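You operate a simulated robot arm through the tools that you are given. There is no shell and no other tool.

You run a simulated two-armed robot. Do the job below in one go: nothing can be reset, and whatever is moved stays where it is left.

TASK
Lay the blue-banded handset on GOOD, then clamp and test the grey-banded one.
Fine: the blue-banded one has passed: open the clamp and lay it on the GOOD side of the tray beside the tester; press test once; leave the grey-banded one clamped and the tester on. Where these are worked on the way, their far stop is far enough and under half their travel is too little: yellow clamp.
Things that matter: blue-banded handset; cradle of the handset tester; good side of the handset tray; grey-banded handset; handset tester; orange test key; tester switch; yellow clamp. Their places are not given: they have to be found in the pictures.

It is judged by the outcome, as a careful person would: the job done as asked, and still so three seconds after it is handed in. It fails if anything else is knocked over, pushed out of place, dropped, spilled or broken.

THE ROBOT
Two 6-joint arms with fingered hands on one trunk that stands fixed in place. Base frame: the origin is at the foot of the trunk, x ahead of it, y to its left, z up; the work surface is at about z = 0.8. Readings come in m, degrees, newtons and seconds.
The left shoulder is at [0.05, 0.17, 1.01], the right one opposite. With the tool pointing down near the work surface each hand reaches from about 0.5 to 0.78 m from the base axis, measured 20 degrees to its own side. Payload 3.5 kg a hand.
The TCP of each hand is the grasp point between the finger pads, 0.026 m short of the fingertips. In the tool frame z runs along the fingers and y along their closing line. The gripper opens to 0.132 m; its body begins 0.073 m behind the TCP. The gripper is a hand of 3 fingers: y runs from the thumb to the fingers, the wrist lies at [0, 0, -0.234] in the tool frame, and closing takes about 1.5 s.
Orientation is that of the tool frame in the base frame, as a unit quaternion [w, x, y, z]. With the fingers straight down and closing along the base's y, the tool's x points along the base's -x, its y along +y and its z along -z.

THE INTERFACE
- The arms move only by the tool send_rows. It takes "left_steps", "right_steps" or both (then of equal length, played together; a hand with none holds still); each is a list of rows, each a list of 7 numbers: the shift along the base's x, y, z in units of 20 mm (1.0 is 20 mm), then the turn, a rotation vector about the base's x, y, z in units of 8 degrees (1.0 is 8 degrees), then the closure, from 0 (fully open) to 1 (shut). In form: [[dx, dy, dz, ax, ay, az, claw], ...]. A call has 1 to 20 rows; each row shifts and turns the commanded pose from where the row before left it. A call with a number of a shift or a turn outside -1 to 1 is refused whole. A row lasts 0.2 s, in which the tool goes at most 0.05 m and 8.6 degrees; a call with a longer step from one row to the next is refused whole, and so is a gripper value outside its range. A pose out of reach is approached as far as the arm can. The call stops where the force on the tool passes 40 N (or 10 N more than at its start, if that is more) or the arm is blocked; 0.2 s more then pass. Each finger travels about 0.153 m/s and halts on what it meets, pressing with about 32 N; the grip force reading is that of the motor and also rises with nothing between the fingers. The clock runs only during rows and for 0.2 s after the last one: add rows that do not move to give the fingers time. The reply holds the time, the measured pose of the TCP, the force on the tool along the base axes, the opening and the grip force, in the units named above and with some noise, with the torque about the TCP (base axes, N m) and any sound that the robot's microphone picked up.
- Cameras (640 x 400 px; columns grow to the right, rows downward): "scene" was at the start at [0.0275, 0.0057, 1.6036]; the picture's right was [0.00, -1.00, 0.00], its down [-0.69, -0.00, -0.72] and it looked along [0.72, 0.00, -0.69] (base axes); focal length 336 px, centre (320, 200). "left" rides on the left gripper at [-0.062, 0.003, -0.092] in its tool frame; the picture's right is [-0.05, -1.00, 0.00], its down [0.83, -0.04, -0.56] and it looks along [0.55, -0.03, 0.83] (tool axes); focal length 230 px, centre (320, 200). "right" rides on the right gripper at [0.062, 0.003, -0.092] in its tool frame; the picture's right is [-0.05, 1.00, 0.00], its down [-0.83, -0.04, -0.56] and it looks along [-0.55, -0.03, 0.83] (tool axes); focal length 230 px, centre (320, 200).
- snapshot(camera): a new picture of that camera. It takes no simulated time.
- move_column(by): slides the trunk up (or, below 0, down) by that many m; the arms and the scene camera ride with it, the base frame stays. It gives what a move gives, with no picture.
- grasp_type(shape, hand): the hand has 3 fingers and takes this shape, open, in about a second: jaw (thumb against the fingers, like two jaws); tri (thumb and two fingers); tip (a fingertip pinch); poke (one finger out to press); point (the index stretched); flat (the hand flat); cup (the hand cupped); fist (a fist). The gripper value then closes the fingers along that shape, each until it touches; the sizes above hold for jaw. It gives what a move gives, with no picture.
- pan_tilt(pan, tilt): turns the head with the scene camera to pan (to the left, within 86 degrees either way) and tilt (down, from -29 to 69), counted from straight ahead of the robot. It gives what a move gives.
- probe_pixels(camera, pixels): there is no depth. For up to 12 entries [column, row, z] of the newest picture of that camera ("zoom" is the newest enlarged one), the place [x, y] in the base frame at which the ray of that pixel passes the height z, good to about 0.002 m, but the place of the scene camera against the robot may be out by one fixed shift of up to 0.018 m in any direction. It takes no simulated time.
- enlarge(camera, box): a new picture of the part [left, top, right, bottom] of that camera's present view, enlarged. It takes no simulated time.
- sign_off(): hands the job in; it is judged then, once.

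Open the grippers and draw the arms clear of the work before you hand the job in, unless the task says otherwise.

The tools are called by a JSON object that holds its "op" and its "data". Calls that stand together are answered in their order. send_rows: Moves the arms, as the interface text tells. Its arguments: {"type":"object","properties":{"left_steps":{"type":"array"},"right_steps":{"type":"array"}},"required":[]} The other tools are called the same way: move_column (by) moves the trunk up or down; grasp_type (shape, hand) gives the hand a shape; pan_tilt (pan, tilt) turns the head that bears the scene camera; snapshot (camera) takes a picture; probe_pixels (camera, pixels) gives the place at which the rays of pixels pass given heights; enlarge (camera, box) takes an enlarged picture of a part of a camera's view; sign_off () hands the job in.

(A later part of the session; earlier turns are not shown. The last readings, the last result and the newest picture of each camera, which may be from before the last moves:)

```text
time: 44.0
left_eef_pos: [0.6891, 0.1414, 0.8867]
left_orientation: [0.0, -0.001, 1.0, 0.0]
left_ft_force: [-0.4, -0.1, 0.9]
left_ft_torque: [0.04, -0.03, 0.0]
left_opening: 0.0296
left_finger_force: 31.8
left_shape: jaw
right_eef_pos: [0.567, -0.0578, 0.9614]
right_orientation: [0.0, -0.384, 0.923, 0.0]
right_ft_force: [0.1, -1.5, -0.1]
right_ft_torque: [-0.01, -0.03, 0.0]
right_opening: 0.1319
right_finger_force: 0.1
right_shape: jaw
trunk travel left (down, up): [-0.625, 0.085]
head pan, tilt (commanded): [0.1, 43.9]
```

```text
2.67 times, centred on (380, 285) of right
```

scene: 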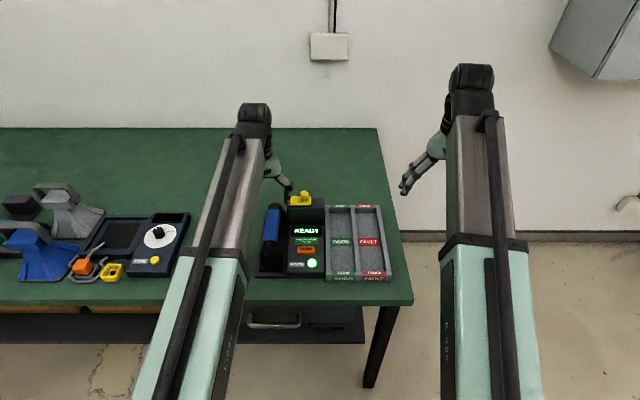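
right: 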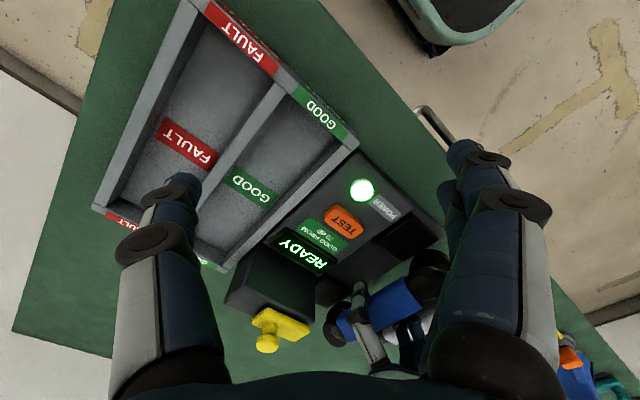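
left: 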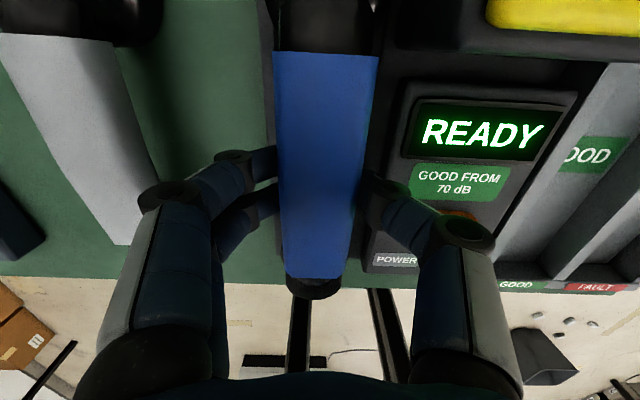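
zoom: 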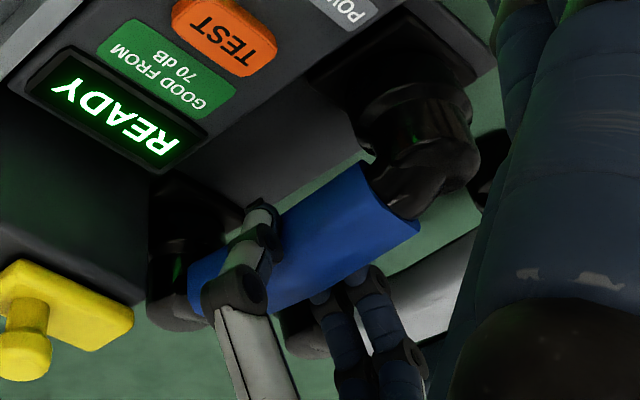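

The pinch is stable (0.0296 m, handset unchanged). I lift it straight up while withdrawing the right hand to the right, out of the tray's way.

{"op": "send_rows", "data": {"left_steps": [[0, 0, 0.2, 0, 0, 0, 0.85], [0, 0, 0.4, 0, 0, 0, 0.85], [0, 0, 0.6, 0, 0, 0, 0.85], [0, 0, 0.6, 0, 0, 0, 0.85], [0, 0, 0.6, 0, 0, 0, 0.85], [0, 0, 0.6, 0, 0, 0, 0.85], [0, 0, 0, 0, 0, 0, 0.85], [0, 0, 0, 0, 0, 0, 0.85], [0, 0, 0, 0, 0, 0, 0.85], [0, 0, 0, 0, 0, 0, 0.85], [0, 0, 0, 0, 0, 0, 0.85], [0, 0, 0, 0, 0, 0, 0.85], [0, 0, 0, 0, 0, 0, 0.85], [0, 0, 0, 0, 0, 0, 0.85]], "right_steps": [[0, -0.9, 0.6, 0, 0, 0, 0], [0, -0.9, 0.6, 0, 0, 0, 0], [0, -0.9, 0.6, 0, 0, 0, 0], [0, -0.9, 0.6, 0, 0, 0, 0], [0, -0.9, 0.6, 0, 0, 0, 0], [0, -0.9, 0.6, 0, 0, -0.2, 0], [0, -0.9, 0.6, 0, 0, -0.2, 0], [0, -0.9, 0.6, 0, 0, -0.2, 0], [0, -0.9, 0.6, 0, 0, -0.2, 0], [0, -0.9, 0.6, 0, 0, -0.2, 0], [0, -0.9, 0.6, 0, 0, 0, 0], [0, -0.9, 0, 0, 0, 0, 0], [0, -0.9, 0, 0, 0, 0, 0], [0, -0.9, 0, 0, 0, 0, 0]]}}

{"op": "snapshot", "data": {"camera": "left"}}

{"op": "snapshot", "data": {"camera": "right"}}

{"op": "enlarge", "data": {"camera": "scene", "box": [230, 180, 400, 290]}}

```text
time: 47.0
left_eef_pos: [0.6878, 0.1422, 0.9473]
left_orientation: [0.0, 0.0, 1.0, 0.0]
left_ft_force: [-0.1, 0.4, -3.0]
left_ft_torque: [0.02, 0.0, -0.01]
left_opening: 0.0293
left_finger_force: 32.0
left_shape: jaw
right_eef_pos: [0.567, -0.3101, 1.0929]
right_orientation: [-0.001, -0.318, 0.948, 0.0]
right_ft_force: [0.1, -0.5, 0.4]
right_ft_torque: [0.01, -0.02, 0.02]
right_opening: 0.132
right_finger_force: 0.0
right_shape: jaw
trunk travel left (down, up): [-0.625, 0.085]
head pan, tilt (commanded): [0.1, 43.9]
```

```text
taken
```

left: 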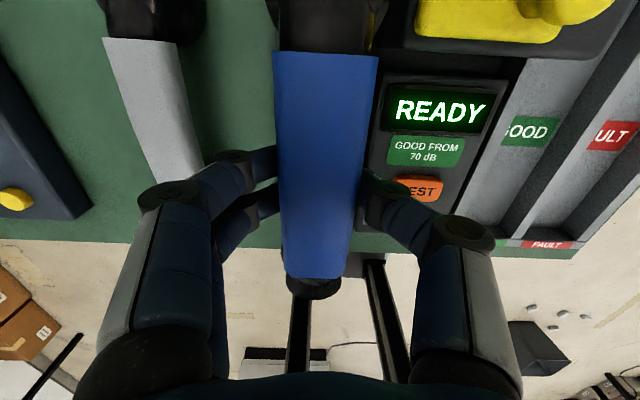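

```text
taken
```

right: 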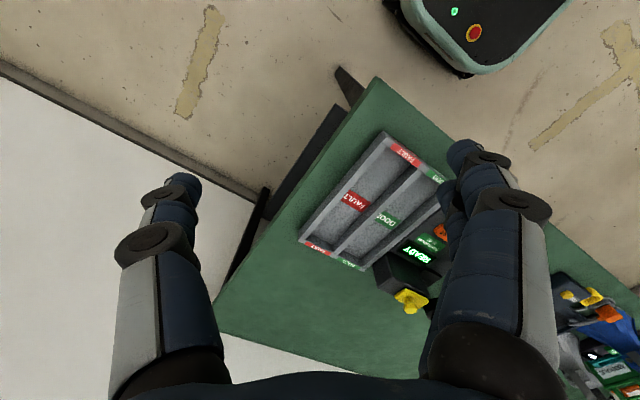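

```text
3.64 times, centred on (315, 235) of scene
```

zoom: 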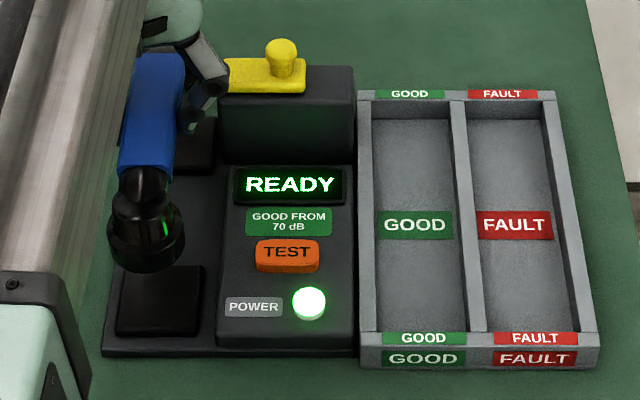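

The blue handset hangs level (≈3 N). I probe the tray's corners and the GOOD compartment edges in the scene picture to find where to set it down.

{"op": "probe_pixels", "data": {"camera": "scene", "pixels": [[325.2, 205.4, 0.82], [325.2, 205.4, 0.84], [326, 272.1, 0.82], [326, 272.1, 0.84], [329.5, 209, 0.83], [351, 209, 0.83], [331.5, 270, 0.83], [356.5, 270, 0.83], [330, 213, 0.805], [356, 269, 0.805], [340, 242, 0.805], [369, 242, 0.805]]}}

{"op": "enlarge", "data": {"camera": "right", "box": [280, 120, 460, 280]}}

{"op": "probe_pixels", "data": {"camera": "right", "pixels": [[385, 219, 0.805], [355, 201, 0.805], [385, 219, 0.83], [355, 201, 0.83]]}}

```text
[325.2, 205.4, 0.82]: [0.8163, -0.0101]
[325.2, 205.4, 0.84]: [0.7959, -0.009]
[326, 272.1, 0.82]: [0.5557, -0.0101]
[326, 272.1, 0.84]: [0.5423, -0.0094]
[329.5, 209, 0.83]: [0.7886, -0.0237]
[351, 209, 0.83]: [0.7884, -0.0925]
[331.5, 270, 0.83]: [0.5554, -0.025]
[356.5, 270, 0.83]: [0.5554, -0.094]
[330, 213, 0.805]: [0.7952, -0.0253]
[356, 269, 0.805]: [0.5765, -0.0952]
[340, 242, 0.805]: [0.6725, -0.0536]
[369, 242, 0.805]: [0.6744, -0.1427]
```

```text
2.50 times, centred on (370, 200) of right
```

zoom: 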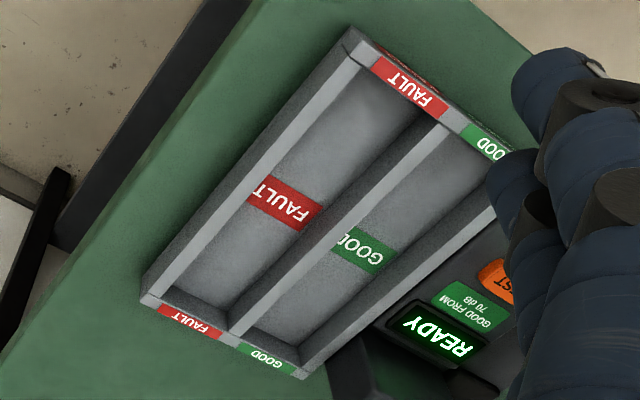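

```text
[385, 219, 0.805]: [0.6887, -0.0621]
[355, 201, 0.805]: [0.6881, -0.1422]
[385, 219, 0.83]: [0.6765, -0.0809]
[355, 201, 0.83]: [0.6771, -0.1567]
```

GOOD's centre is about (0.688,-0.062) with floor z≈0.805 and ~0.069 m inner width. I check the blue band's x-extent in the hand so that I can centre it lengthwise in the compartment.

{"op": "probe_pixels", "data": {"camera": "left", "pixels": [[325, 52, 0.945], [315, 279, 0.945], [313, 296, 0.925], [273, 52, 0.94], [378, 55, 0.94], [284, 278, 0.94], [346, 280, 0.94], [500, 146, 0.84], [530, 152, 0.84], [500, 146, 0.8], [590, 137, 0.805]]}}

{"op": "enlarge", "data": {"camera": "left", "box": [440, 60, 640, 260]}}

```text
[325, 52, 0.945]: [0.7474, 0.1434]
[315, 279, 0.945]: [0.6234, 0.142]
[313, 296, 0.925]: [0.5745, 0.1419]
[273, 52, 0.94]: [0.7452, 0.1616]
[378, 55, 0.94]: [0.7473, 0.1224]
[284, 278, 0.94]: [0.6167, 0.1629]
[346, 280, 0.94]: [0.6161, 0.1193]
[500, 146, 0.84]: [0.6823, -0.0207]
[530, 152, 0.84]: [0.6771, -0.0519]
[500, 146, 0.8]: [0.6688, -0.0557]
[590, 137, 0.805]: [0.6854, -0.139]
```

```text
2.00 times, centred on (540, 160) of left
```

zoom: 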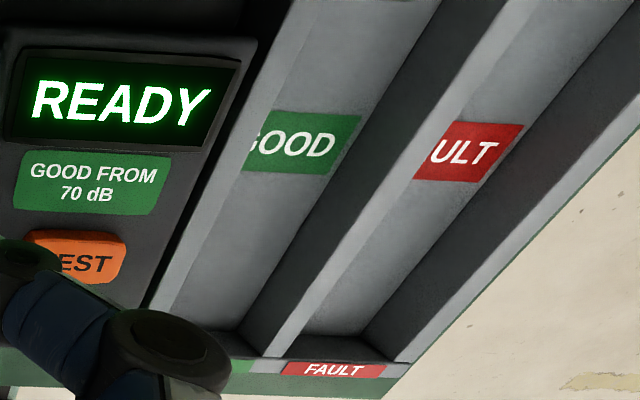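

Wall tops come out near z≈0.836 and the compartment's centre near (0.687,-0.0635). I raise the handset above the clamp knob's height and carry it over the GOOD compartment.

{"op": "send_rows", "data": {"left_steps": [[0, 0, 0.8, 0, 0, 0, 0.85], [0, 0, 0.8, 0, 0, 0, 0.85], [0, 0, 0.8, 0, 0, 0, 0.85], [0, 0, 0.8, 0, 0, 0, 0.85], [0, -0.5, 0, 0, 0, 0, 0.85], [0, -0.8, 0, 0, 0, 0, 0.85], [0, -0.9, 0, 0, 0, 0, 0.85], [0, -0.9, 0, 0, 0, 0, 0.85], [0, -0.9, 0, 0, 0, 0, 0.85], [0, -0.9, 0, 0, 0, 0, 0.85], [0, -0.9, 0, 0, 0, 0, 0.85], [0, -0.9, 0, 0, 0, 0, 0.85], [0, -0.9, 0, 0, 0, 0, 0.85], [0, -0.9, 0, 0, 0, 0, 0.85], [0, -0.9, 0, 0, 0, 0, 0.85], [0, -0.7, 0, 0, 0, 0, 0.85], [0, -0.2, 0, 0, 0, 0, 0.85], [0, 0, 0, 0, 0, 0, 0.85]]}}

{"op": "snapshot", "data": {"camera": "left"}}

{"op": "enlarge", "data": {"camera": "scene", "box": [230, 170, 400, 290]}}

{"op": "snapshot", "data": {"camera": "right"}}

```text
time: 50.8
left_eef_pos: [0.6878, -0.0648, 1.0101]
left_orientation: [0.0, 0.0, 1.0, 0.0]
left_ft_force: [-0.3, -0.2, -3.0]
left_ft_torque: [0.0, -0.01, 0.01]
left_opening: 0.0297
left_finger_force: 31.9
left_shape: jaw
right_eef_pos: [0.5673, -0.3097, 1.0934]
right_orientation: [0.0, -0.319, 0.948, 0.0]
right_ft_force: [-0.6, -0.7, -0.6]
right_ft_torque: [-0.03, 0.0, -0.02]
right_opening: 0.1318
right_finger_force: 0.1
right_shape: jaw
trunk travel left (down, up): [-0.625, 0.085]
head pan, tilt (commanded): [0.1, 43.9]
```

```text
taken
```

left: 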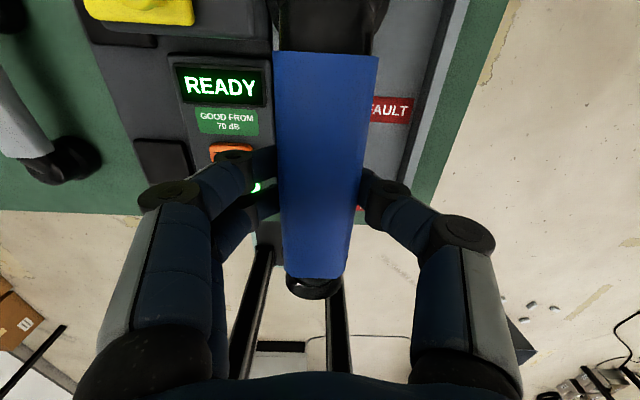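

```text
3.33 times, centred on (315, 230) of scene
```

zoom: 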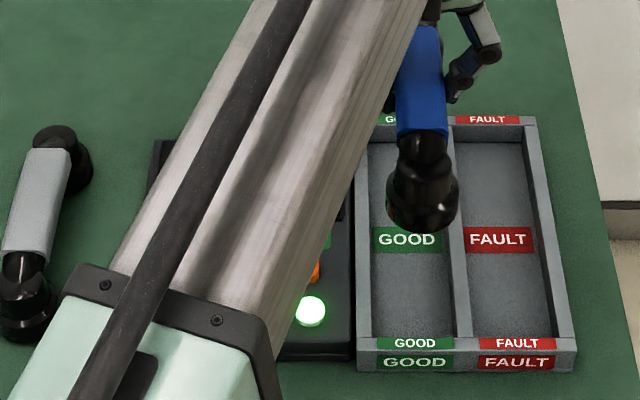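

```text
taken
```

right: 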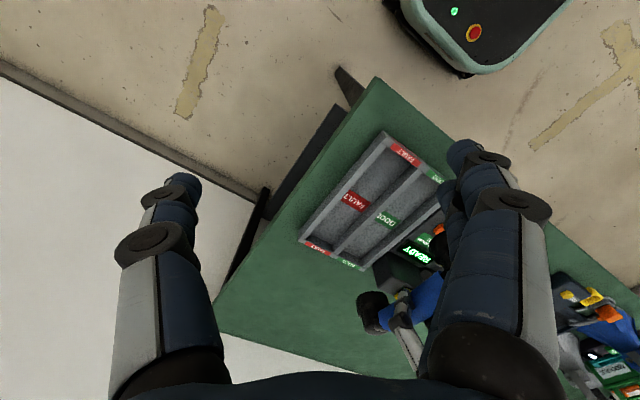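

The handset is over the compartment and laterally aligned. I enlarge the right view of the tray to check the compartment's inner length.

{"op": "enlarge", "data": {"camera": "right", "box": [290, 125, 450, 275]}}

{"op": "enlarge", "data": {"camera": "scene", "box": [310, 195, 390, 285]}}

```text
2.67 times, centred on (370, 200) of right
```

zoom: 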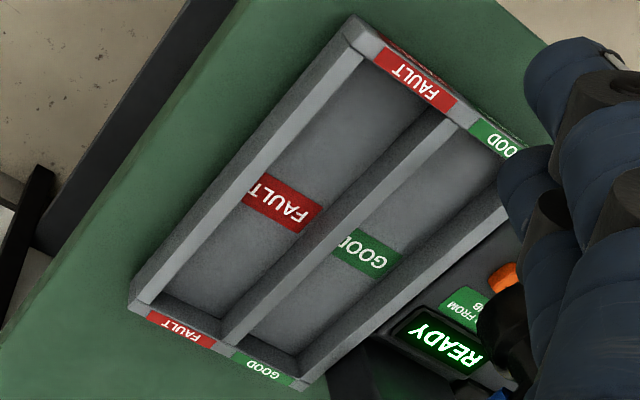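

```text
4.44 times, centred on (350, 240) of scene
```

zoom: 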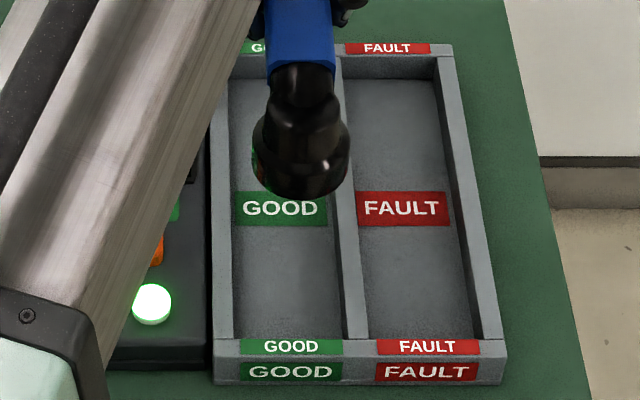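

I probe the divider's ends in the right view for the compartment's inner x-range.

{"op": "probe_pixels", "data": {"camera": "right", "pixels": [[416.1, 169.2, 0.836], [335.5, 254.4, 0.836], [420, 171, 0.836], [361, 264, 0.836], [387, 219.5, 0.806], [437, 200, 0.836]]}}

{"op": "probe_pixels", "data": {"camera": "scene", "pixels": [[328.5, 271.3, 0.836], [350.4, 271.3, 0.836], [329.6, 213.0, 0.836], [350, 213.0, 0.836], [342, 206, 0.836], [346, 241, 0.97]]}}

```text
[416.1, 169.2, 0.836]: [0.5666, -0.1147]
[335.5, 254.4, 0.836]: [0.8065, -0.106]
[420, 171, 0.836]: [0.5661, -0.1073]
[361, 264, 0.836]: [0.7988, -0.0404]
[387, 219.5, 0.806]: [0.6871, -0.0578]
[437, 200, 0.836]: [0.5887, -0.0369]
```

```text
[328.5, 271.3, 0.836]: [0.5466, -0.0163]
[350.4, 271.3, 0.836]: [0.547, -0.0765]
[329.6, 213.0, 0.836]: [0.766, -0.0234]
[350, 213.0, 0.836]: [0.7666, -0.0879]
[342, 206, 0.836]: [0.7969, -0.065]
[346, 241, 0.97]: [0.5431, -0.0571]
```

Inner length runs x≈0.566–0.803 (centre ≈0.685), matching the handset's centre (≈0.685). I lower it to about 2 cm above the floor and look.

{"op": "send_rows", "data": {"left_steps": [[0, 0.05, -0.8, 0, 0, 0, 0.85], [0, 0, -0.8, 0, 0, 0, 0.85], [0, 0, -0.8, 0, 0, 0, 0.85], [0, 0, -0.8, 0, 0, 0, 0.85], [0, 0, -0.8, 0, 0, 0, 0.85], [0, 0, -0.8, 0, 0, 0, 0.85], [0, 0, -0.5, 0, 0, 0, 0.85], [0, 0, -0.5, 0, 0, 0, 0.85], [0, 0, 0, 0, 0, 0, 0.85]]}}

{"op": "snapshot", "data": {"camera": "left"}}

{"op": "enlarge", "data": {"camera": "right", "box": [290, 125, 450, 275]}}

{"op": "enlarge", "data": {"camera": "scene", "box": [310, 195, 390, 285]}}

```text
time: 52.8
left_eef_pos: [0.6867, -0.0646, 0.895]
left_orientation: [0.001, 0.0, 1.0, 0.0]
left_ft_force: [0.7, -0.7, -2.4]
left_ft_torque: [0.01, -0.01, -0.02]
left_opening: 0.0295
left_finger_force: 31.7
left_shape: jaw
right_eef_pos: [0.5681, -0.3093, 1.0938]
right_orientation: [0.001, -0.318, 0.948, 0.0]
right_ft_force: [-0.7, 0.1, -0.4]
right_ft_torque: [0.01, 0.0, -0.03]
right_opening: 0.1317
right_finger_force: 0.0
right_shape: jaw
trunk travel left (down, up): [-0.625, 0.085]
head pan, tilt (commanded): [0.1, 43.9]
```

```text
taken
```

left: 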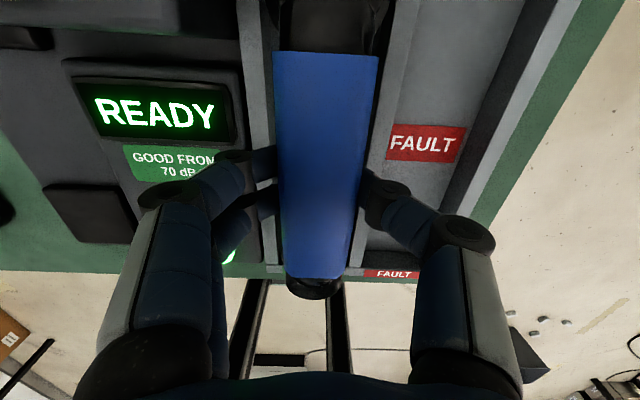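

```text
2.67 times, centred on (370, 200) of right
```

zoom: 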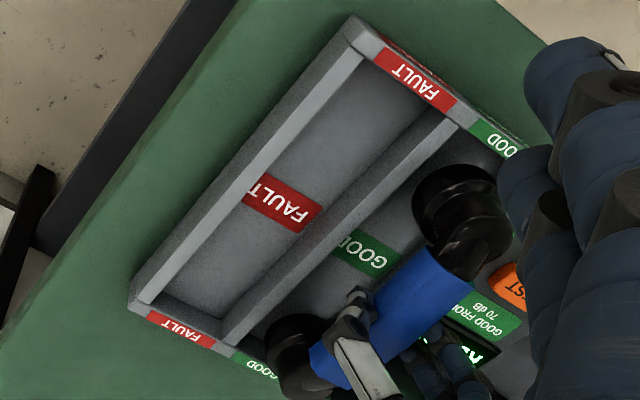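

```text
4.44 times, centred on (350, 240) of scene
```

zoom: 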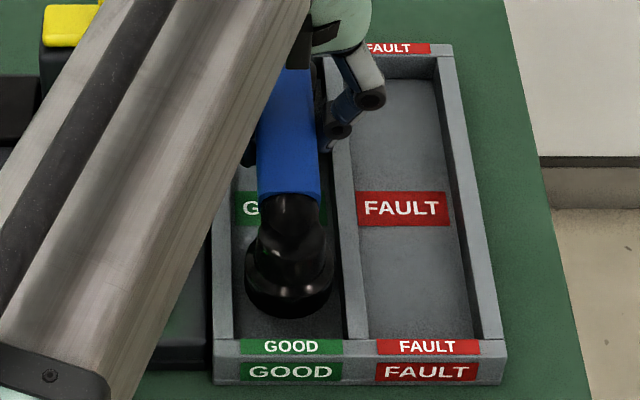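

Both views show the cups centred between the compartment walls (scene zoom cup at (290,270), walls at 232 and 345). I continue lowering gently to just above the floor.

{"op": "send_rows", "data": {"left_steps": [[0, 0, -0.4, 0, 0, 0, 0.85], [0, 0, -0.4, 0, 0, 0, 0.85], [0, 0, -0.3, 0, 0, 0, 0.85], [0, 0, -0.2, 0, 0, 0, 0.85], [0, 0, 0, 0, 0, 0, 0.85]]}}

{"op": "enlarge", "data": {"camera": "right", "box": [290, 125, 450, 275]}}

{"op": "enlarge", "data": {"camera": "scene", "box": [310, 195, 390, 285]}}

```text
time: 54.0
left_eef_pos: [0.6887, -0.0621, 0.8725]
left_orientation: [0.002, 0.0, 1.0, 0.0]
left_ft_force: [2.5, -0.9, 12.6]
left_ft_torque: [0.05, -0.05, 0.01]
left_opening: 0.0299
left_finger_force: 32.1
left_shape: jaw
right_eef_pos: [0.5656, -0.3106, 1.0942]
right_orientation: [0.0, -0.319, 0.948, 0.0]
right_ft_force: [0.5, 0.2, -0.6]
right_ft_torque: [0.01, -0.01, -0.01]
right_opening: 0.1319
right_finger_force: 0.0
right_shape: jaw
trunk travel left (down, up): [-0.625, 0.085]
head pan, tilt (commanded): [0.1, 43.9]
```

```text
2.67 times, centred on (370, 200) of right
```

zoom: 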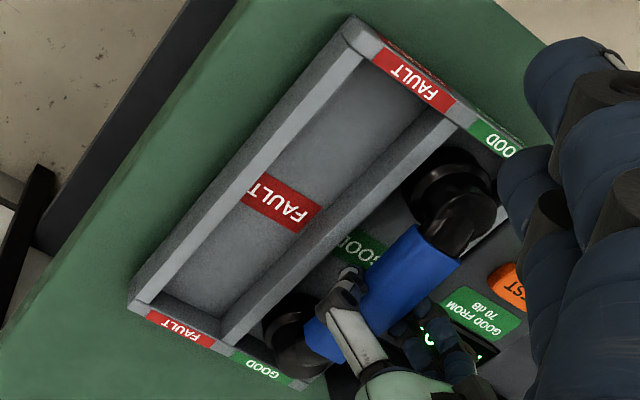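

```text
4.44 times, centred on (350, 240) of scene
```

zoom: 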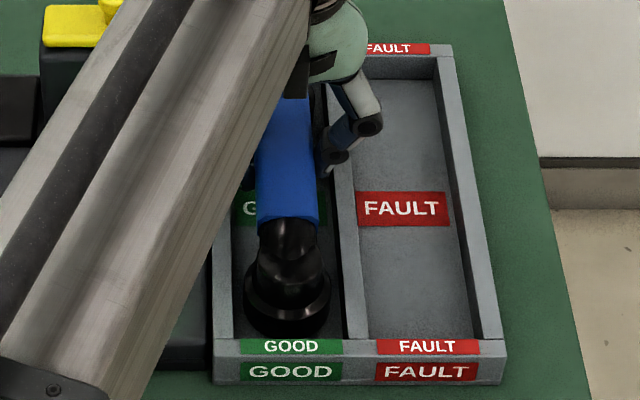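

Fz = +12.6 N: the cups have landed in the GOOD compartment. I relieve the pressure slightly and open the fingers slowly.

{"op": "send_rows", "data": {"left_steps": [[0, 0, 0.12, 0, 0, 0, 0.8], [0, 0, 0, 0, 0, 0, 0.76], [0, 0, 0, 0, 0, 0, 0.72], [0, 0, 0, 0, 0, 0, 0.68], [0, 0, 0, 0, 0, 0, 0.64], [0, 0, 0, 0, 0, 0, 0.6], [0, 0, 0, 0, 0, 0, 0.6]]}}

{"op": "snapshot", "data": {"camera": "left"}}

{"op": "enlarge", "data": {"camera": "right", "box": [290, 125, 450, 275]}}

```text
time: 55.6
left_eef_pos: [0.6873, -0.0622, 0.8713]
left_orientation: [-0.001, 0.0, 1.0, -0.001]
left_ft_force: [-0.5, 0.5, -0.3]
left_ft_torque: [0.01, -0.01, 0.04]
left_opening: 0.0523
left_finger_force: 0.1
left_shape: jaw
right_eef_pos: [0.5665, -0.3107, 1.0933]
right_orientation: [0.0, -0.318, 0.948, 0.0]
right_ft_force: [-0.3, 0.1, -0.6]
right_ft_torque: [-0.01, -0.02, -0.02]
right_opening: 0.132
right_finger_force: 0.1
right_shape: jaw
trunk travel left (down, up): [-0.625, 0.085]
head pan, tilt (commanded): [0.1, 43.9]
```

```text
taken
```

left: 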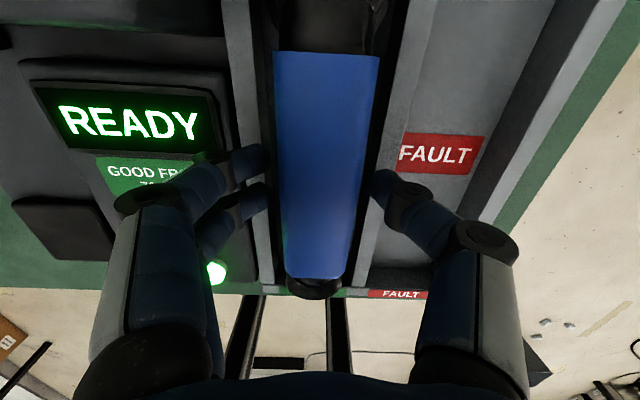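

```text
2.67 times, centred on (370, 200) of right
```

zoom: 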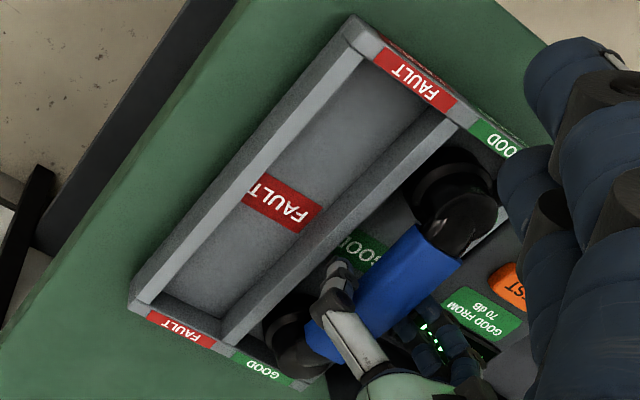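

The blue handset rests upright in GOOD and the fingers are clear (opening 0.052). I raise the hand straight up and look.

{"op": "send_rows", "data": {"left_steps": [[0, 0, 0.3, 0, 0, 0, 0.6], [0, 0, 0.5, 0, 0, 0, 0.55], [0, 0, 0.8, 0, 0, 0, 0.5], [0, 0, 0.9, 0, 0, 0, 0.5], [0, 0, 0.9, 0, 0, 0, 0.4], [0, 0, 0.9, 0, 0, 0, 0.35], [0, 0, 0.9, 0, 0, 0, 0.35], [0, 0, 0.9, 0, 0, 0, 0.35], [0, 0, 0, 0, 0, 0, 0.35]]}}

{"op": "snapshot", "data": {"camera": "left"}}

{"op": "enlarge", "data": {"camera": "right", "box": [290, 125, 450, 275]}}

```text
time: 57.6
left_eef_pos: [0.6886, -0.0625, 0.9927]
left_orientation: [0.0, -0.001, 1.0, 0.0]
left_ft_force: [-0.3, -0.5, 0.6]
left_ft_torque: [0.0, 0.01, 0.03]
left_opening: 0.0857
left_finger_force: 0.0
left_shape: jaw
right_eef_pos: [0.5676, -0.3117, 1.0939]
right_orientation: [0.0, -0.318, 0.948, 0.0]
right_ft_force: [-0.2, 0.5, -0.5]
right_ft_torque: [-0.05, 0.0, 0.02]
right_opening: 0.132
right_finger_force: 0.2
right_shape: jaw
trunk travel left (down, up): [-0.625, 0.085]
head pan, tilt (commanded): [0.1, 43.9]
```

```text
taken
```

left: 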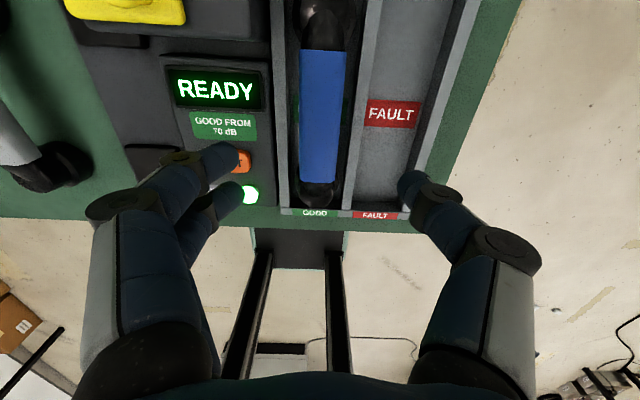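

```text
2.67 times, centred on (370, 200) of right
```

zoom: 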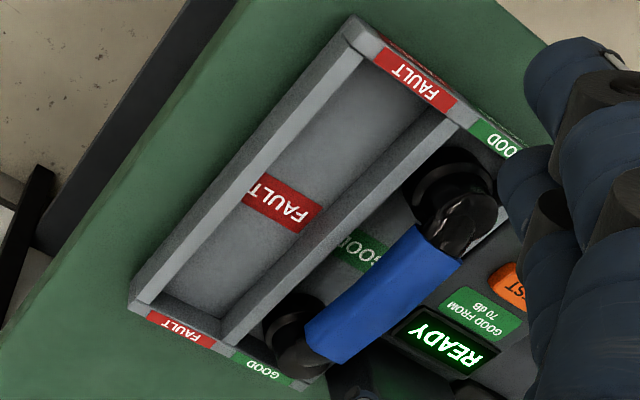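

Blue is laid in GOOD. I move the left hand over between the cradle and the grey handset, tilted for a top-down camera view, to measure the pads and the grey handset.

{"op": "send_rows", "data": {"left_steps": [[0.04, 0.5, 0.4, 0, -0.2, 0, 0.2], [0.04, 0.9, 0.4, 0, -0.2, 0, 0], [0.04, 0.9, 0.4, 0, -0.2, 0, 0], [0.04, 0.9, 0.4, 0, -0.2, 0, 0], [0.04, 0.9, 0.4, 0, -0.2, 0, 0], [0.04, 0.9, 0.4, 0, -0.2, 0, 0], [0.04, 0.9, 0.4, 0, -0.2, 0, 0], [0.04, 0.9, 0, 0, -0.2, 0, 0], [0.04, 0.9, 0, 0, -0.2, 0, 0], [0.04, 0.9, 0, 0, -0.2, 0, 0], [0.04, 0.9, 0, 0, -0.2, 0, 0], [0.04, 0.9, 0, 0, -0.2, 0, 0], [0.04, 0.9, 0, 0, -0.2, 0, 0], [0.04, 0.9, 0, 0, -0.2, 0, 0], [0.04, 0.9, 0, 0, -0.2, 0, 0], [0, 0, 0, 0, 0, 0, 0]]}}

{"op": "snapshot", "data": {"camera": "left"}}

```text
time: 61.0
left_eef_pos: [0.6999, 0.1998, 1.0495]
left_orientation: [0.208, 0.0, 0.978, 0.0]
left_ft_force: [0.0, 0.4, -0.3]
left_ft_torque: [0.0, 0.0, -0.03]
left_opening: 0.1319
left_finger_force: 0.0
left_shape: jaw
right_eef_pos: [0.5671, -0.3097, 1.0934]
right_orientation: [0.0, -0.318, 0.948, 0.0]
right_ft_force: [-0.9, -0.1, 0.4]
right_ft_torque: [-0.03, 0.03, -0.01]
right_opening: 0.1319
right_finger_force: 0.0
right_shape: jaw
trunk travel left (down, up): [-0.625, 0.085]
head pan, tilt (commanded): [0.1, 43.9]
```

```text
taken
```

left: 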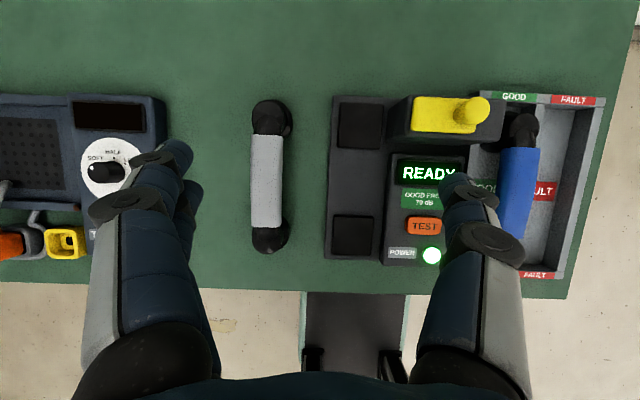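

The view shows grey at (268,175), the two black cradle pads at (360,125) and (353,236), and the clamp clear. I enlarge to measure them.

{"op": "enlarge", "data": {"camera": "left", "box": [320, 85, 420, 265]}}

{"op": "enlarge", "data": {"camera": "left", "box": [220, 85, 320, 265]}}

```text
2.22 times, centred on (370, 175) of left
```

zoom: 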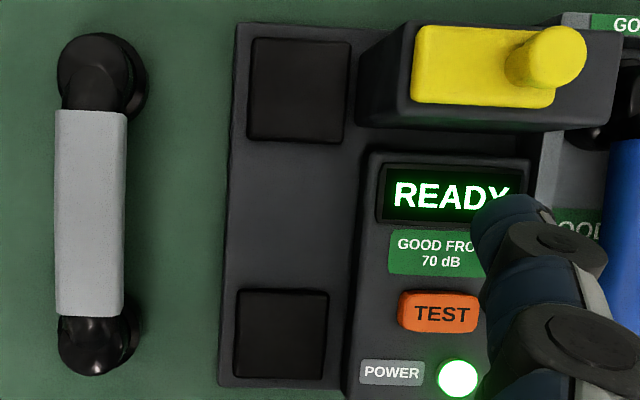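

```text
2.22 times, centred on (270, 175) of left
```

zoom: 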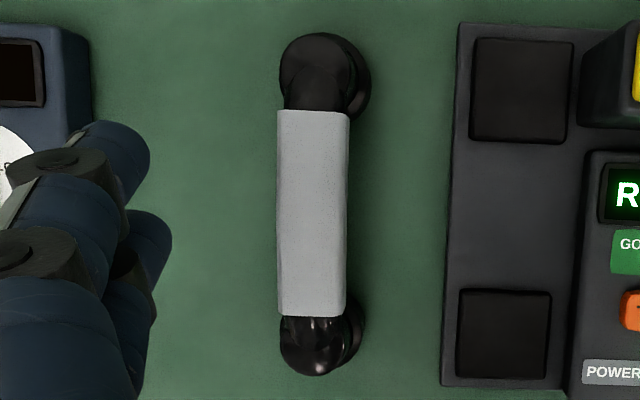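

I probe the pad centres/corners at z≈0.8255 and the grey band corners at z≈0.858.

{"op": "probe_pixels", "data": {"camera": "left", "pixels": [[360.1, 125.5, 0.8255], [352.5, 235.3, 0.8255], [338.5, 102.1, 0.8255], [383.5, 104.4, 0.8255], [333.6, 215, 0.8255], [373.6, 216, 0.8255], [251.1, 134.5, 0.858], [283.5, 135.9, 0.858], [282.2, 227.7, 0.858], [250.7, 227.2, 0.858], [272, 110, 0.82], [269, 250, 0.82]]}}

{"op": "probe_pixels", "data": {"camera": "left", "pixels": [[283.5, 135.9, 0.843], [282.2, 227.7, 0.843], [253, 101, 0.825], [291, 101, 0.8], [291, 140, 0.8], [290, 220, 0.8], [290, 253, 0.8], [431.5, 255.5, 0.84], [424, 226, 0.84]]}}

```text
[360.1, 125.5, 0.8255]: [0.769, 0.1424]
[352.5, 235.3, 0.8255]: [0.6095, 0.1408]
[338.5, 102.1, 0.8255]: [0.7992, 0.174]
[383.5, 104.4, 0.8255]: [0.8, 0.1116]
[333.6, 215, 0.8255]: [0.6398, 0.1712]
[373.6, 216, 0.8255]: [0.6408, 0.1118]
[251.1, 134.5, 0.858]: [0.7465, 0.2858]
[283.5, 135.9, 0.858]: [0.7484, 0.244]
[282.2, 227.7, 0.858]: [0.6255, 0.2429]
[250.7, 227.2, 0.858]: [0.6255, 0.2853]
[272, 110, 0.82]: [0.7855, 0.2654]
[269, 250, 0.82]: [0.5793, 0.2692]
```

```text
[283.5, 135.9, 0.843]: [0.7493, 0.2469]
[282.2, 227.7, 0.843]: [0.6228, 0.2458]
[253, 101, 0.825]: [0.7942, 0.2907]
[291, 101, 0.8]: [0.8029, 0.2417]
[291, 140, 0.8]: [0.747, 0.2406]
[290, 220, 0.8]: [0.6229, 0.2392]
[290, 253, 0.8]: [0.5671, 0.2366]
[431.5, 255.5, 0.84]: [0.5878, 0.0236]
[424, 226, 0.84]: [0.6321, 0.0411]
```

Pads are centred at (0.769,0.142) and (0.610,0.141); grey's band centre is (0.6865,0.266) with no yaw. I go above the grey handle with the hand upright and gripper part closed.

{"op": "send_rows", "data": {"left_steps": [[-0.1, 0.55, -0.5, 0, 0.5, 0, 0.2], [-0.1, 0.55, -0.8, 0, 0.5, 0, 0.4], [-0.1, 0.55, -0.8, 0, 0.5, 0, 0.5], [-0.1, 0.55, -0.8, 0, 0.5, 0, 0.5], [-0.1, 0.55, -0.8, 0, 0.5, 0, 0.5], [-0.1, 0.55, -0.8, 0, 0.5, 0, 0.5], [0, 0, 0, 0, 0, 0, 0.5]]}}

{"op": "snapshot", "data": {"camera": "left"}}

```text
time: 62.6
left_eef_pos: [0.6877, 0.2662, 0.9582]
left_orientation: [-0.002, -0.001, 1.0, 0.0]
left_ft_force: [-0.8, -0.8, 0.0]
left_ft_torque: [-0.03, 0.0, 0.0]
left_opening: 0.0666
left_finger_force: 0.1
left_shape: jaw
right_eef_pos: [0.5681, -0.3098, 1.0945]
right_orientation: [0.0, -0.318, 0.948, 0.0]
right_ft_force: [0.1, 0.1, 0.3]
right_ft_torque: [-0.02, 0.01, -0.01]
right_opening: 0.1321
right_finger_force: 0.1
right_shape: jaw
trunk travel left (down, up): [-0.625, 0.085]
head pan, tilt (commanded): [0.1, 43.9]
```

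```text
taken
```

left: 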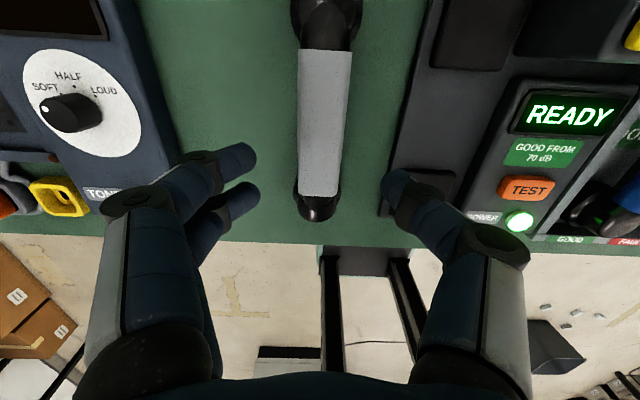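

I check the grey handle's alignment and the neighbouring device's edge in this view.

{"op": "probe_pixels", "data": {"camera": "left", "pixels": [[298, 50, 0.858], [351, 50, 0.858], [299, 194, 0.858], [337, 196, 0.858], [165, 110, 0.84], [190, 170, 0.84], [165, 110, 0.87], [430, 60, 0.82]]}}

{"op": "enlarge", "data": {"camera": "left", "box": [230, 0, 430, 240]}}

```text
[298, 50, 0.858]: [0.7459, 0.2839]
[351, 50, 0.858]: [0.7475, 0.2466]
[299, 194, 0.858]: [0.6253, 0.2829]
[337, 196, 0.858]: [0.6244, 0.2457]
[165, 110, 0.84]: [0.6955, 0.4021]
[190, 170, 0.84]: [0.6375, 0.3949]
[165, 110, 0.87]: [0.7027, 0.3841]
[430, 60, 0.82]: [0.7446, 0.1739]
```

```text
1.67 times, centred on (330, 120) of left
```

zoom: 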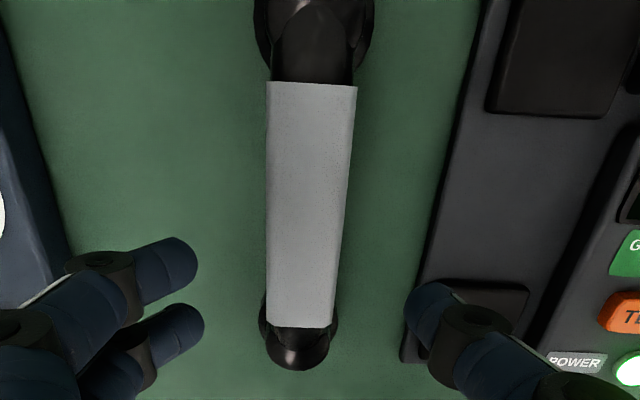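

Grey's centre is y≈0.265. I lower to z≈0.865 and compare the band's rows in the picture with those seen when blue was pinched correctly (far edge row 52, near edge row 278).

{"op": "send_rows", "data": {"left_steps": [[0, -0.05, -0.8, 0, 0, 0, 0.5], [0, 0, -0.8, 0, 0, 0, 0.5], [0, 0, -0.8, 0, 0, 0, 0.55], [0, 0, -0.8, 0, 0, 0, 0.6], [0, 0, -0.8, 0, 0, 0, 0.6], [0, 0, -0.65, 0, 0, 0, 0.6], [0, 0, 0, 0, 0, 0, 0.6]]}}

{"op": "snapshot", "data": {"camera": "left"}}

```text
time: 64.2
left_eef_pos: [0.6867, 0.2642, 0.8662]
left_orientation: [0.0, 0.001, 1.0, -0.001]
left_ft_force: [-0.6, -0.1, 0.1]
left_ft_torque: [-0.02, -0.01, 0.01]
left_opening: 0.0533
left_finger_force: 0.0
left_shape: jaw
right_eef_pos: [0.5671, -0.3095, 1.0928]
right_orientation: [0.0, -0.318, 0.948, 0.0]
right_ft_force: [0.1, -0.4, -0.7]
right_ft_torque: [-0.02, 0.0, 0.02]
right_opening: 0.132
right_finger_force: 0.1
right_shape: jaw
trunk travel left (down, up): [-0.625, 0.085]
head pan, tilt (commanded): [0.1, 43.9]
```

```text
taken
```

left: 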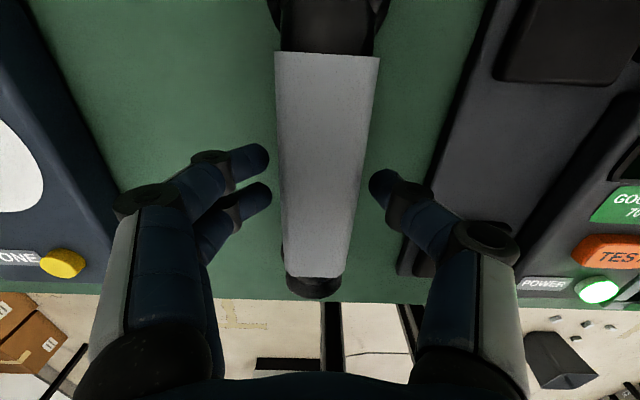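

The band rows (far ≈53, near ≈277) match blue's good pinch, so this height is right and the handle is centred. I close slowly.

{"op": "send_rows", "data": {"left_steps": [[0, 0, 0, 0, 0, 0, 0.65], [0, 0, 0, 0, 0, 0, 0.7], [0, 0, 0, 0, 0, 0, 0.74], [0, 0, 0, 0, 0, 0, 0.78], [0, 0, 0, 0, 0, 0, 0.85], [0, 0, 0, 0, 0, 0, 0.85], [0, 0, 0, 0, 0, 0, 0.85]]}}

{"op": "snapshot", "data": {"camera": "left"}}

```text
time: 65.8
left_eef_pos: [0.6872, 0.2641, 0.8658]
left_orientation: [0.0, -0.001, 1.0, 0.0]
left_ft_force: [0.3, 0.1, -0.2]
left_ft_torque: [0.06, -0.01, 0.04]
left_opening: 0.0301
left_finger_force: 32.6
left_shape: jaw
right_eef_pos: [0.5675, -0.3107, 1.0933]
right_orientation: [0.0, -0.318, 0.948, 0.0]
right_ft_force: [0.2, 0.0, 0.1]
right_ft_torque: [0.0, -0.01, 0.03]
right_opening: 0.1318
right_finger_force: 0.0
right_shape: jaw
trunk travel left (down, up): [-0.625, 0.085]
head pan, tilt (commanded): [0.1, 43.9]
```

```text
taken
```

left: 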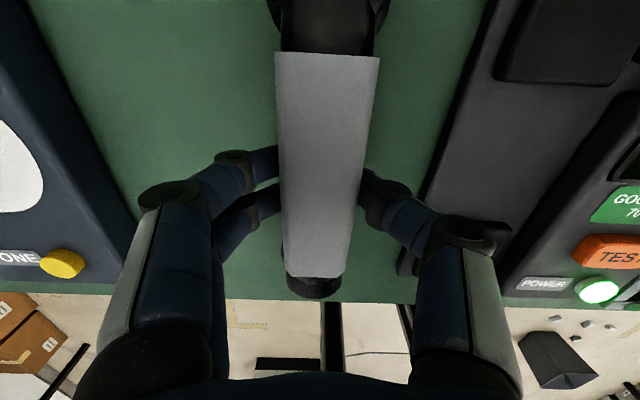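

Held at 0.030 m with 32 N and the handset unmoved. I lift it and carry it over the cradle pads.

{"op": "send_rows", "data": {"left_steps": [[0, 0, 0.2, 0, 0, 0, 0.85], [0, 0, 0.5, 0, 0, 0, 0.85], [0, 0, 0.8, 0, 0, 0, 0.85], [0, 0, 0.9, 0, 0, 0, 0.85], [0, 0, 0.9, 0, 0, 0, 0.85], [0, 0, 0, 0, 0, 0, 0.85], [0.03, -0.4, 0, 0, 0, 0, 0.85], [0.03, -0.8, 0, 0, 0, 0, 0.85], [0.03, -0.9, 0, 0, 0, 0, 0.85], [0.03, -0.9, 0, 0, 0, 0, 0.85], [0, -0.9, 0, 0, 0, 0, 0.85], [0, -0.9, 0, 0, 0, 0, 0.85], [0, -0.8, 0, 0, 0, 0, 0.85], [0, -0.5, 0, 0, 0, 0, 0.85], [0, 0, 0, 0, 0, 0, 0.85]]}}

{"op": "snapshot", "data": {"camera": "left"}}

{"op": "enlarge", "data": {"camera": "scene", "box": [230, 180, 400, 290]}}

```text
time: 69.0
left_eef_pos: [0.6905, 0.141, 0.9325]
left_orientation: [0.0, 0.001, 1.0, 0.0]
left_ft_force: [0.1, 0.1, -2.9]
left_ft_torque: [0.01, 0.02, 0.0]
left_opening: 0.0298
left_finger_force: 32.1
left_shape: jaw
right_eef_pos: [0.5666, -0.3098, 1.0927]
right_orientation: [0.0, -0.319, 0.948, 0.0]
right_ft_force: [0.0, 0.8, 0.2]
right_ft_torque: [0.05, -0.01, 0.02]
right_opening: 0.1317
right_finger_force: 0.1
right_shape: jaw
trunk travel left (down, up): [-0.625, 0.085]
head pan, tilt (commanded): [0.1, 43.9]
```

```text
taken
```

left: 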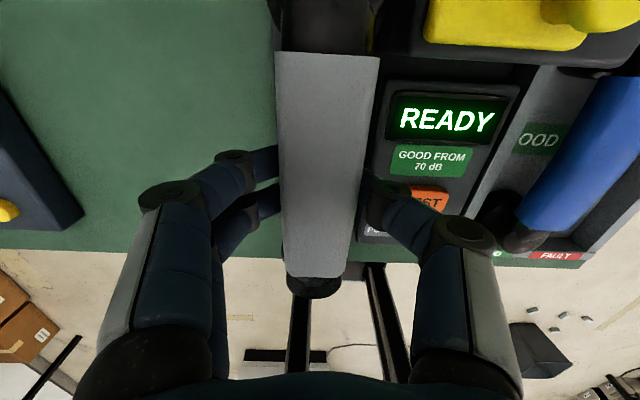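

```text
3.64 times, centred on (315, 235) of scene
```

zoom: 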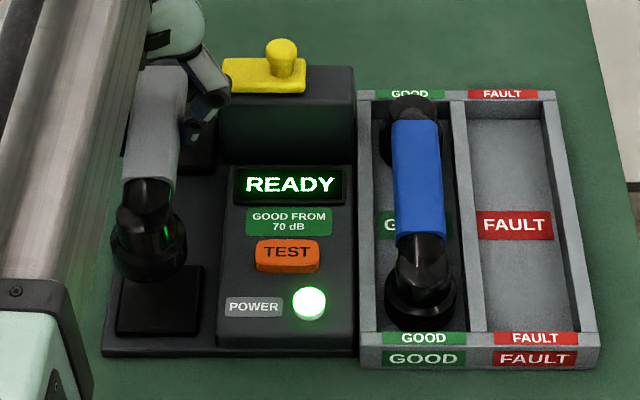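

The grey handset is above the pads. I lower it most of the way, then look.

{"op": "send_rows", "data": {"left_steps": [[-0.05, 0, -0.6, 0, 0, 0, 0.85], [0, 0, -0.6, 0, 0, 0, 0.85], [0, 0, -0.4, 0, 0, 0, 0.85], [0, 0, -0.3, 0, 0, 0, 0.85], [0, 0, 0, 0, 0, 0, 0.85]]}}

{"op": "snapshot", "data": {"camera": "left"}}

{"op": "enlarge", "data": {"camera": "scene", "box": [240, 190, 320, 280]}}

```text
time: 70.2
left_eef_pos: [0.6893, 0.1406, 0.8945]
left_orientation: [0.001, -0.001, 1.0, 0.0]
left_ft_force: [0.3, -1.0, -2.0]
left_ft_torque: [0.03, -0.04, 0.01]
left_opening: 0.0298
left_finger_force: 32.0
left_shape: jaw
right_eef_pos: [0.568, -0.3095, 1.0931]
right_orientation: [0.0, -0.318, 0.948, 0.0]
right_ft_force: [-0.3, -0.4, 0.4]
right_ft_torque: [-0.03, -0.01, -0.04]
right_opening: 0.1319
right_finger_force: 0.0
right_shape: jaw
trunk travel left (down, up): [-0.625, 0.085]
head pan, tilt (commanded): [0.1, 43.9]
```

```text
taken
```

left: 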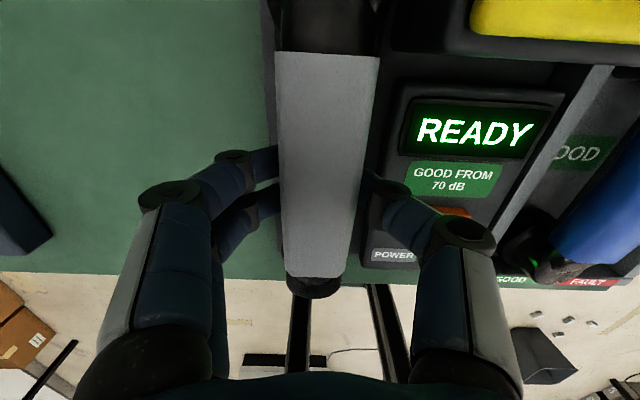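

```text
4.44 times, centred on (280, 235) of scene
```

zoom: 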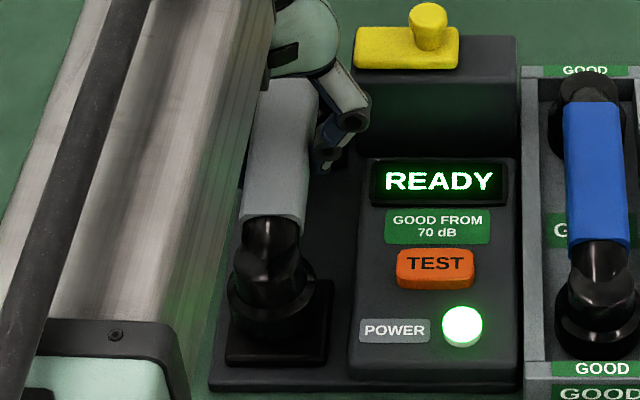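

The near cup is just above its pad (scene zoom (270,300)). I lower the last millimetres watching the force.

{"op": "send_rows", "data": {"left_steps": [[0, 0, -0.15, 0, 0, 0, 0.85], [0, 0, -0.15, 0, 0, 0, 0.85], [0, 0, -0.1, 0, 0, 0, 0.85], [0, 0, 0, 0, 0, 0, 0.85]]}}

{"op": "enlarge", "data": {"camera": "scene", "box": [240, 190, 320, 280]}}

```text
time: 71.2
left_eef_pos: [0.6898, 0.1416, 0.8876]
left_orientation: [0.001, 0.0, 1.0, 0.0]
left_ft_force: [0.7, 0.3, 5.8]
left_ft_torque: [0.02, -0.03, -0.01]
left_opening: 0.03
left_finger_force: 31.6
left_shape: jaw
right_eef_pos: [0.5675, -0.3111, 1.0933]
right_orientation: [-0.001, -0.318, 0.948, 0.0]
right_ft_force: [0.6, -0.1, 0.7]
right_ft_torque: [-0.02, 0.0, 0.03]
right_opening: 0.1321
right_finger_force: 0.1
right_shape: jaw
trunk travel left (down, up): [-0.625, 0.085]
head pan, tilt (commanded): [0.1, 43.9]
```

```text
4.44 times, centred on (280, 235) of scene
```

zoom: 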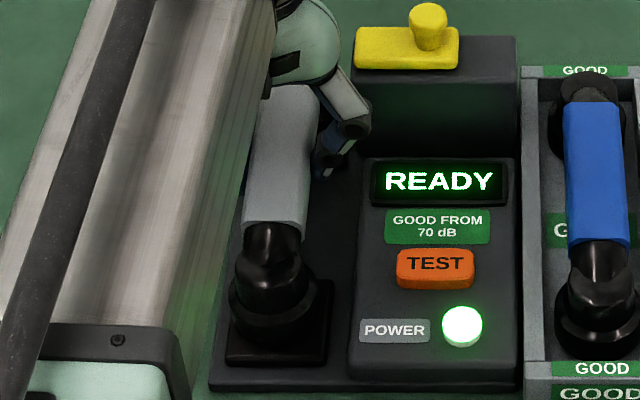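

Landed (Fz +5.8 N at z 0.8876), both cups on their pads. I relieve slightly and open the fingers slowly.

{"op": "send_rows", "data": {"left_steps": [[0, 0, 0.06, 0, 0, 0, 0.8], [0, 0, 0, 0, 0, 0, 0.76], [0, 0, 0, 0, 0, 0, 0.72], [0, 0, 0, 0, 0, 0, 0.68], [0, 0, 0, 0, 0, 0, 0.64], [0, 0, 0, 0, 0, 0, 0.6], [0, 0, 0, 0, 0, 0, 0.6]]}}

{"op": "snapshot", "data": {"camera": "left"}}

```text
time: 72.8
left_eef_pos: [0.6895, 0.142, 0.8879]
left_orientation: [0.0, -0.001, 1.0, 0.0]
left_ft_force: [0.1, 0.4, -0.4]
left_ft_torque: [-0.01, 0.02, -0.02]
left_opening: 0.0522
left_finger_force: 0.0
left_shape: jaw
right_eef_pos: [0.5671, -0.3091, 1.0933]
right_orientation: [0.0, -0.318, 0.948, 0.0]
right_ft_force: [-0.4, -0.9, -0.8]
right_ft_torque: [0.05, 0.02, -0.01]
right_opening: 0.1316
right_finger_force: 0.1
right_shape: jaw
trunk travel left (down, up): [-0.625, 0.085]
head pan, tilt (commanded): [0.1, 43.9]
```

```text
taken
```

left: 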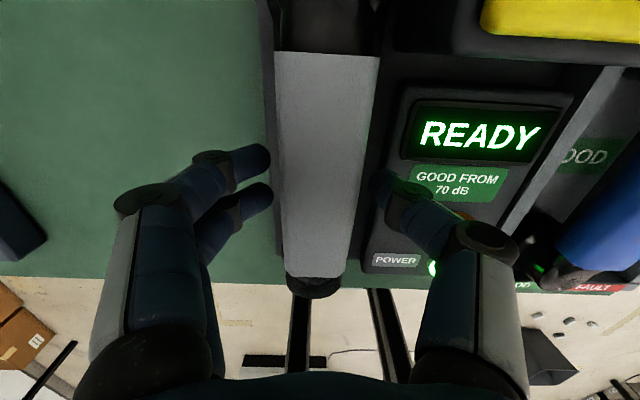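

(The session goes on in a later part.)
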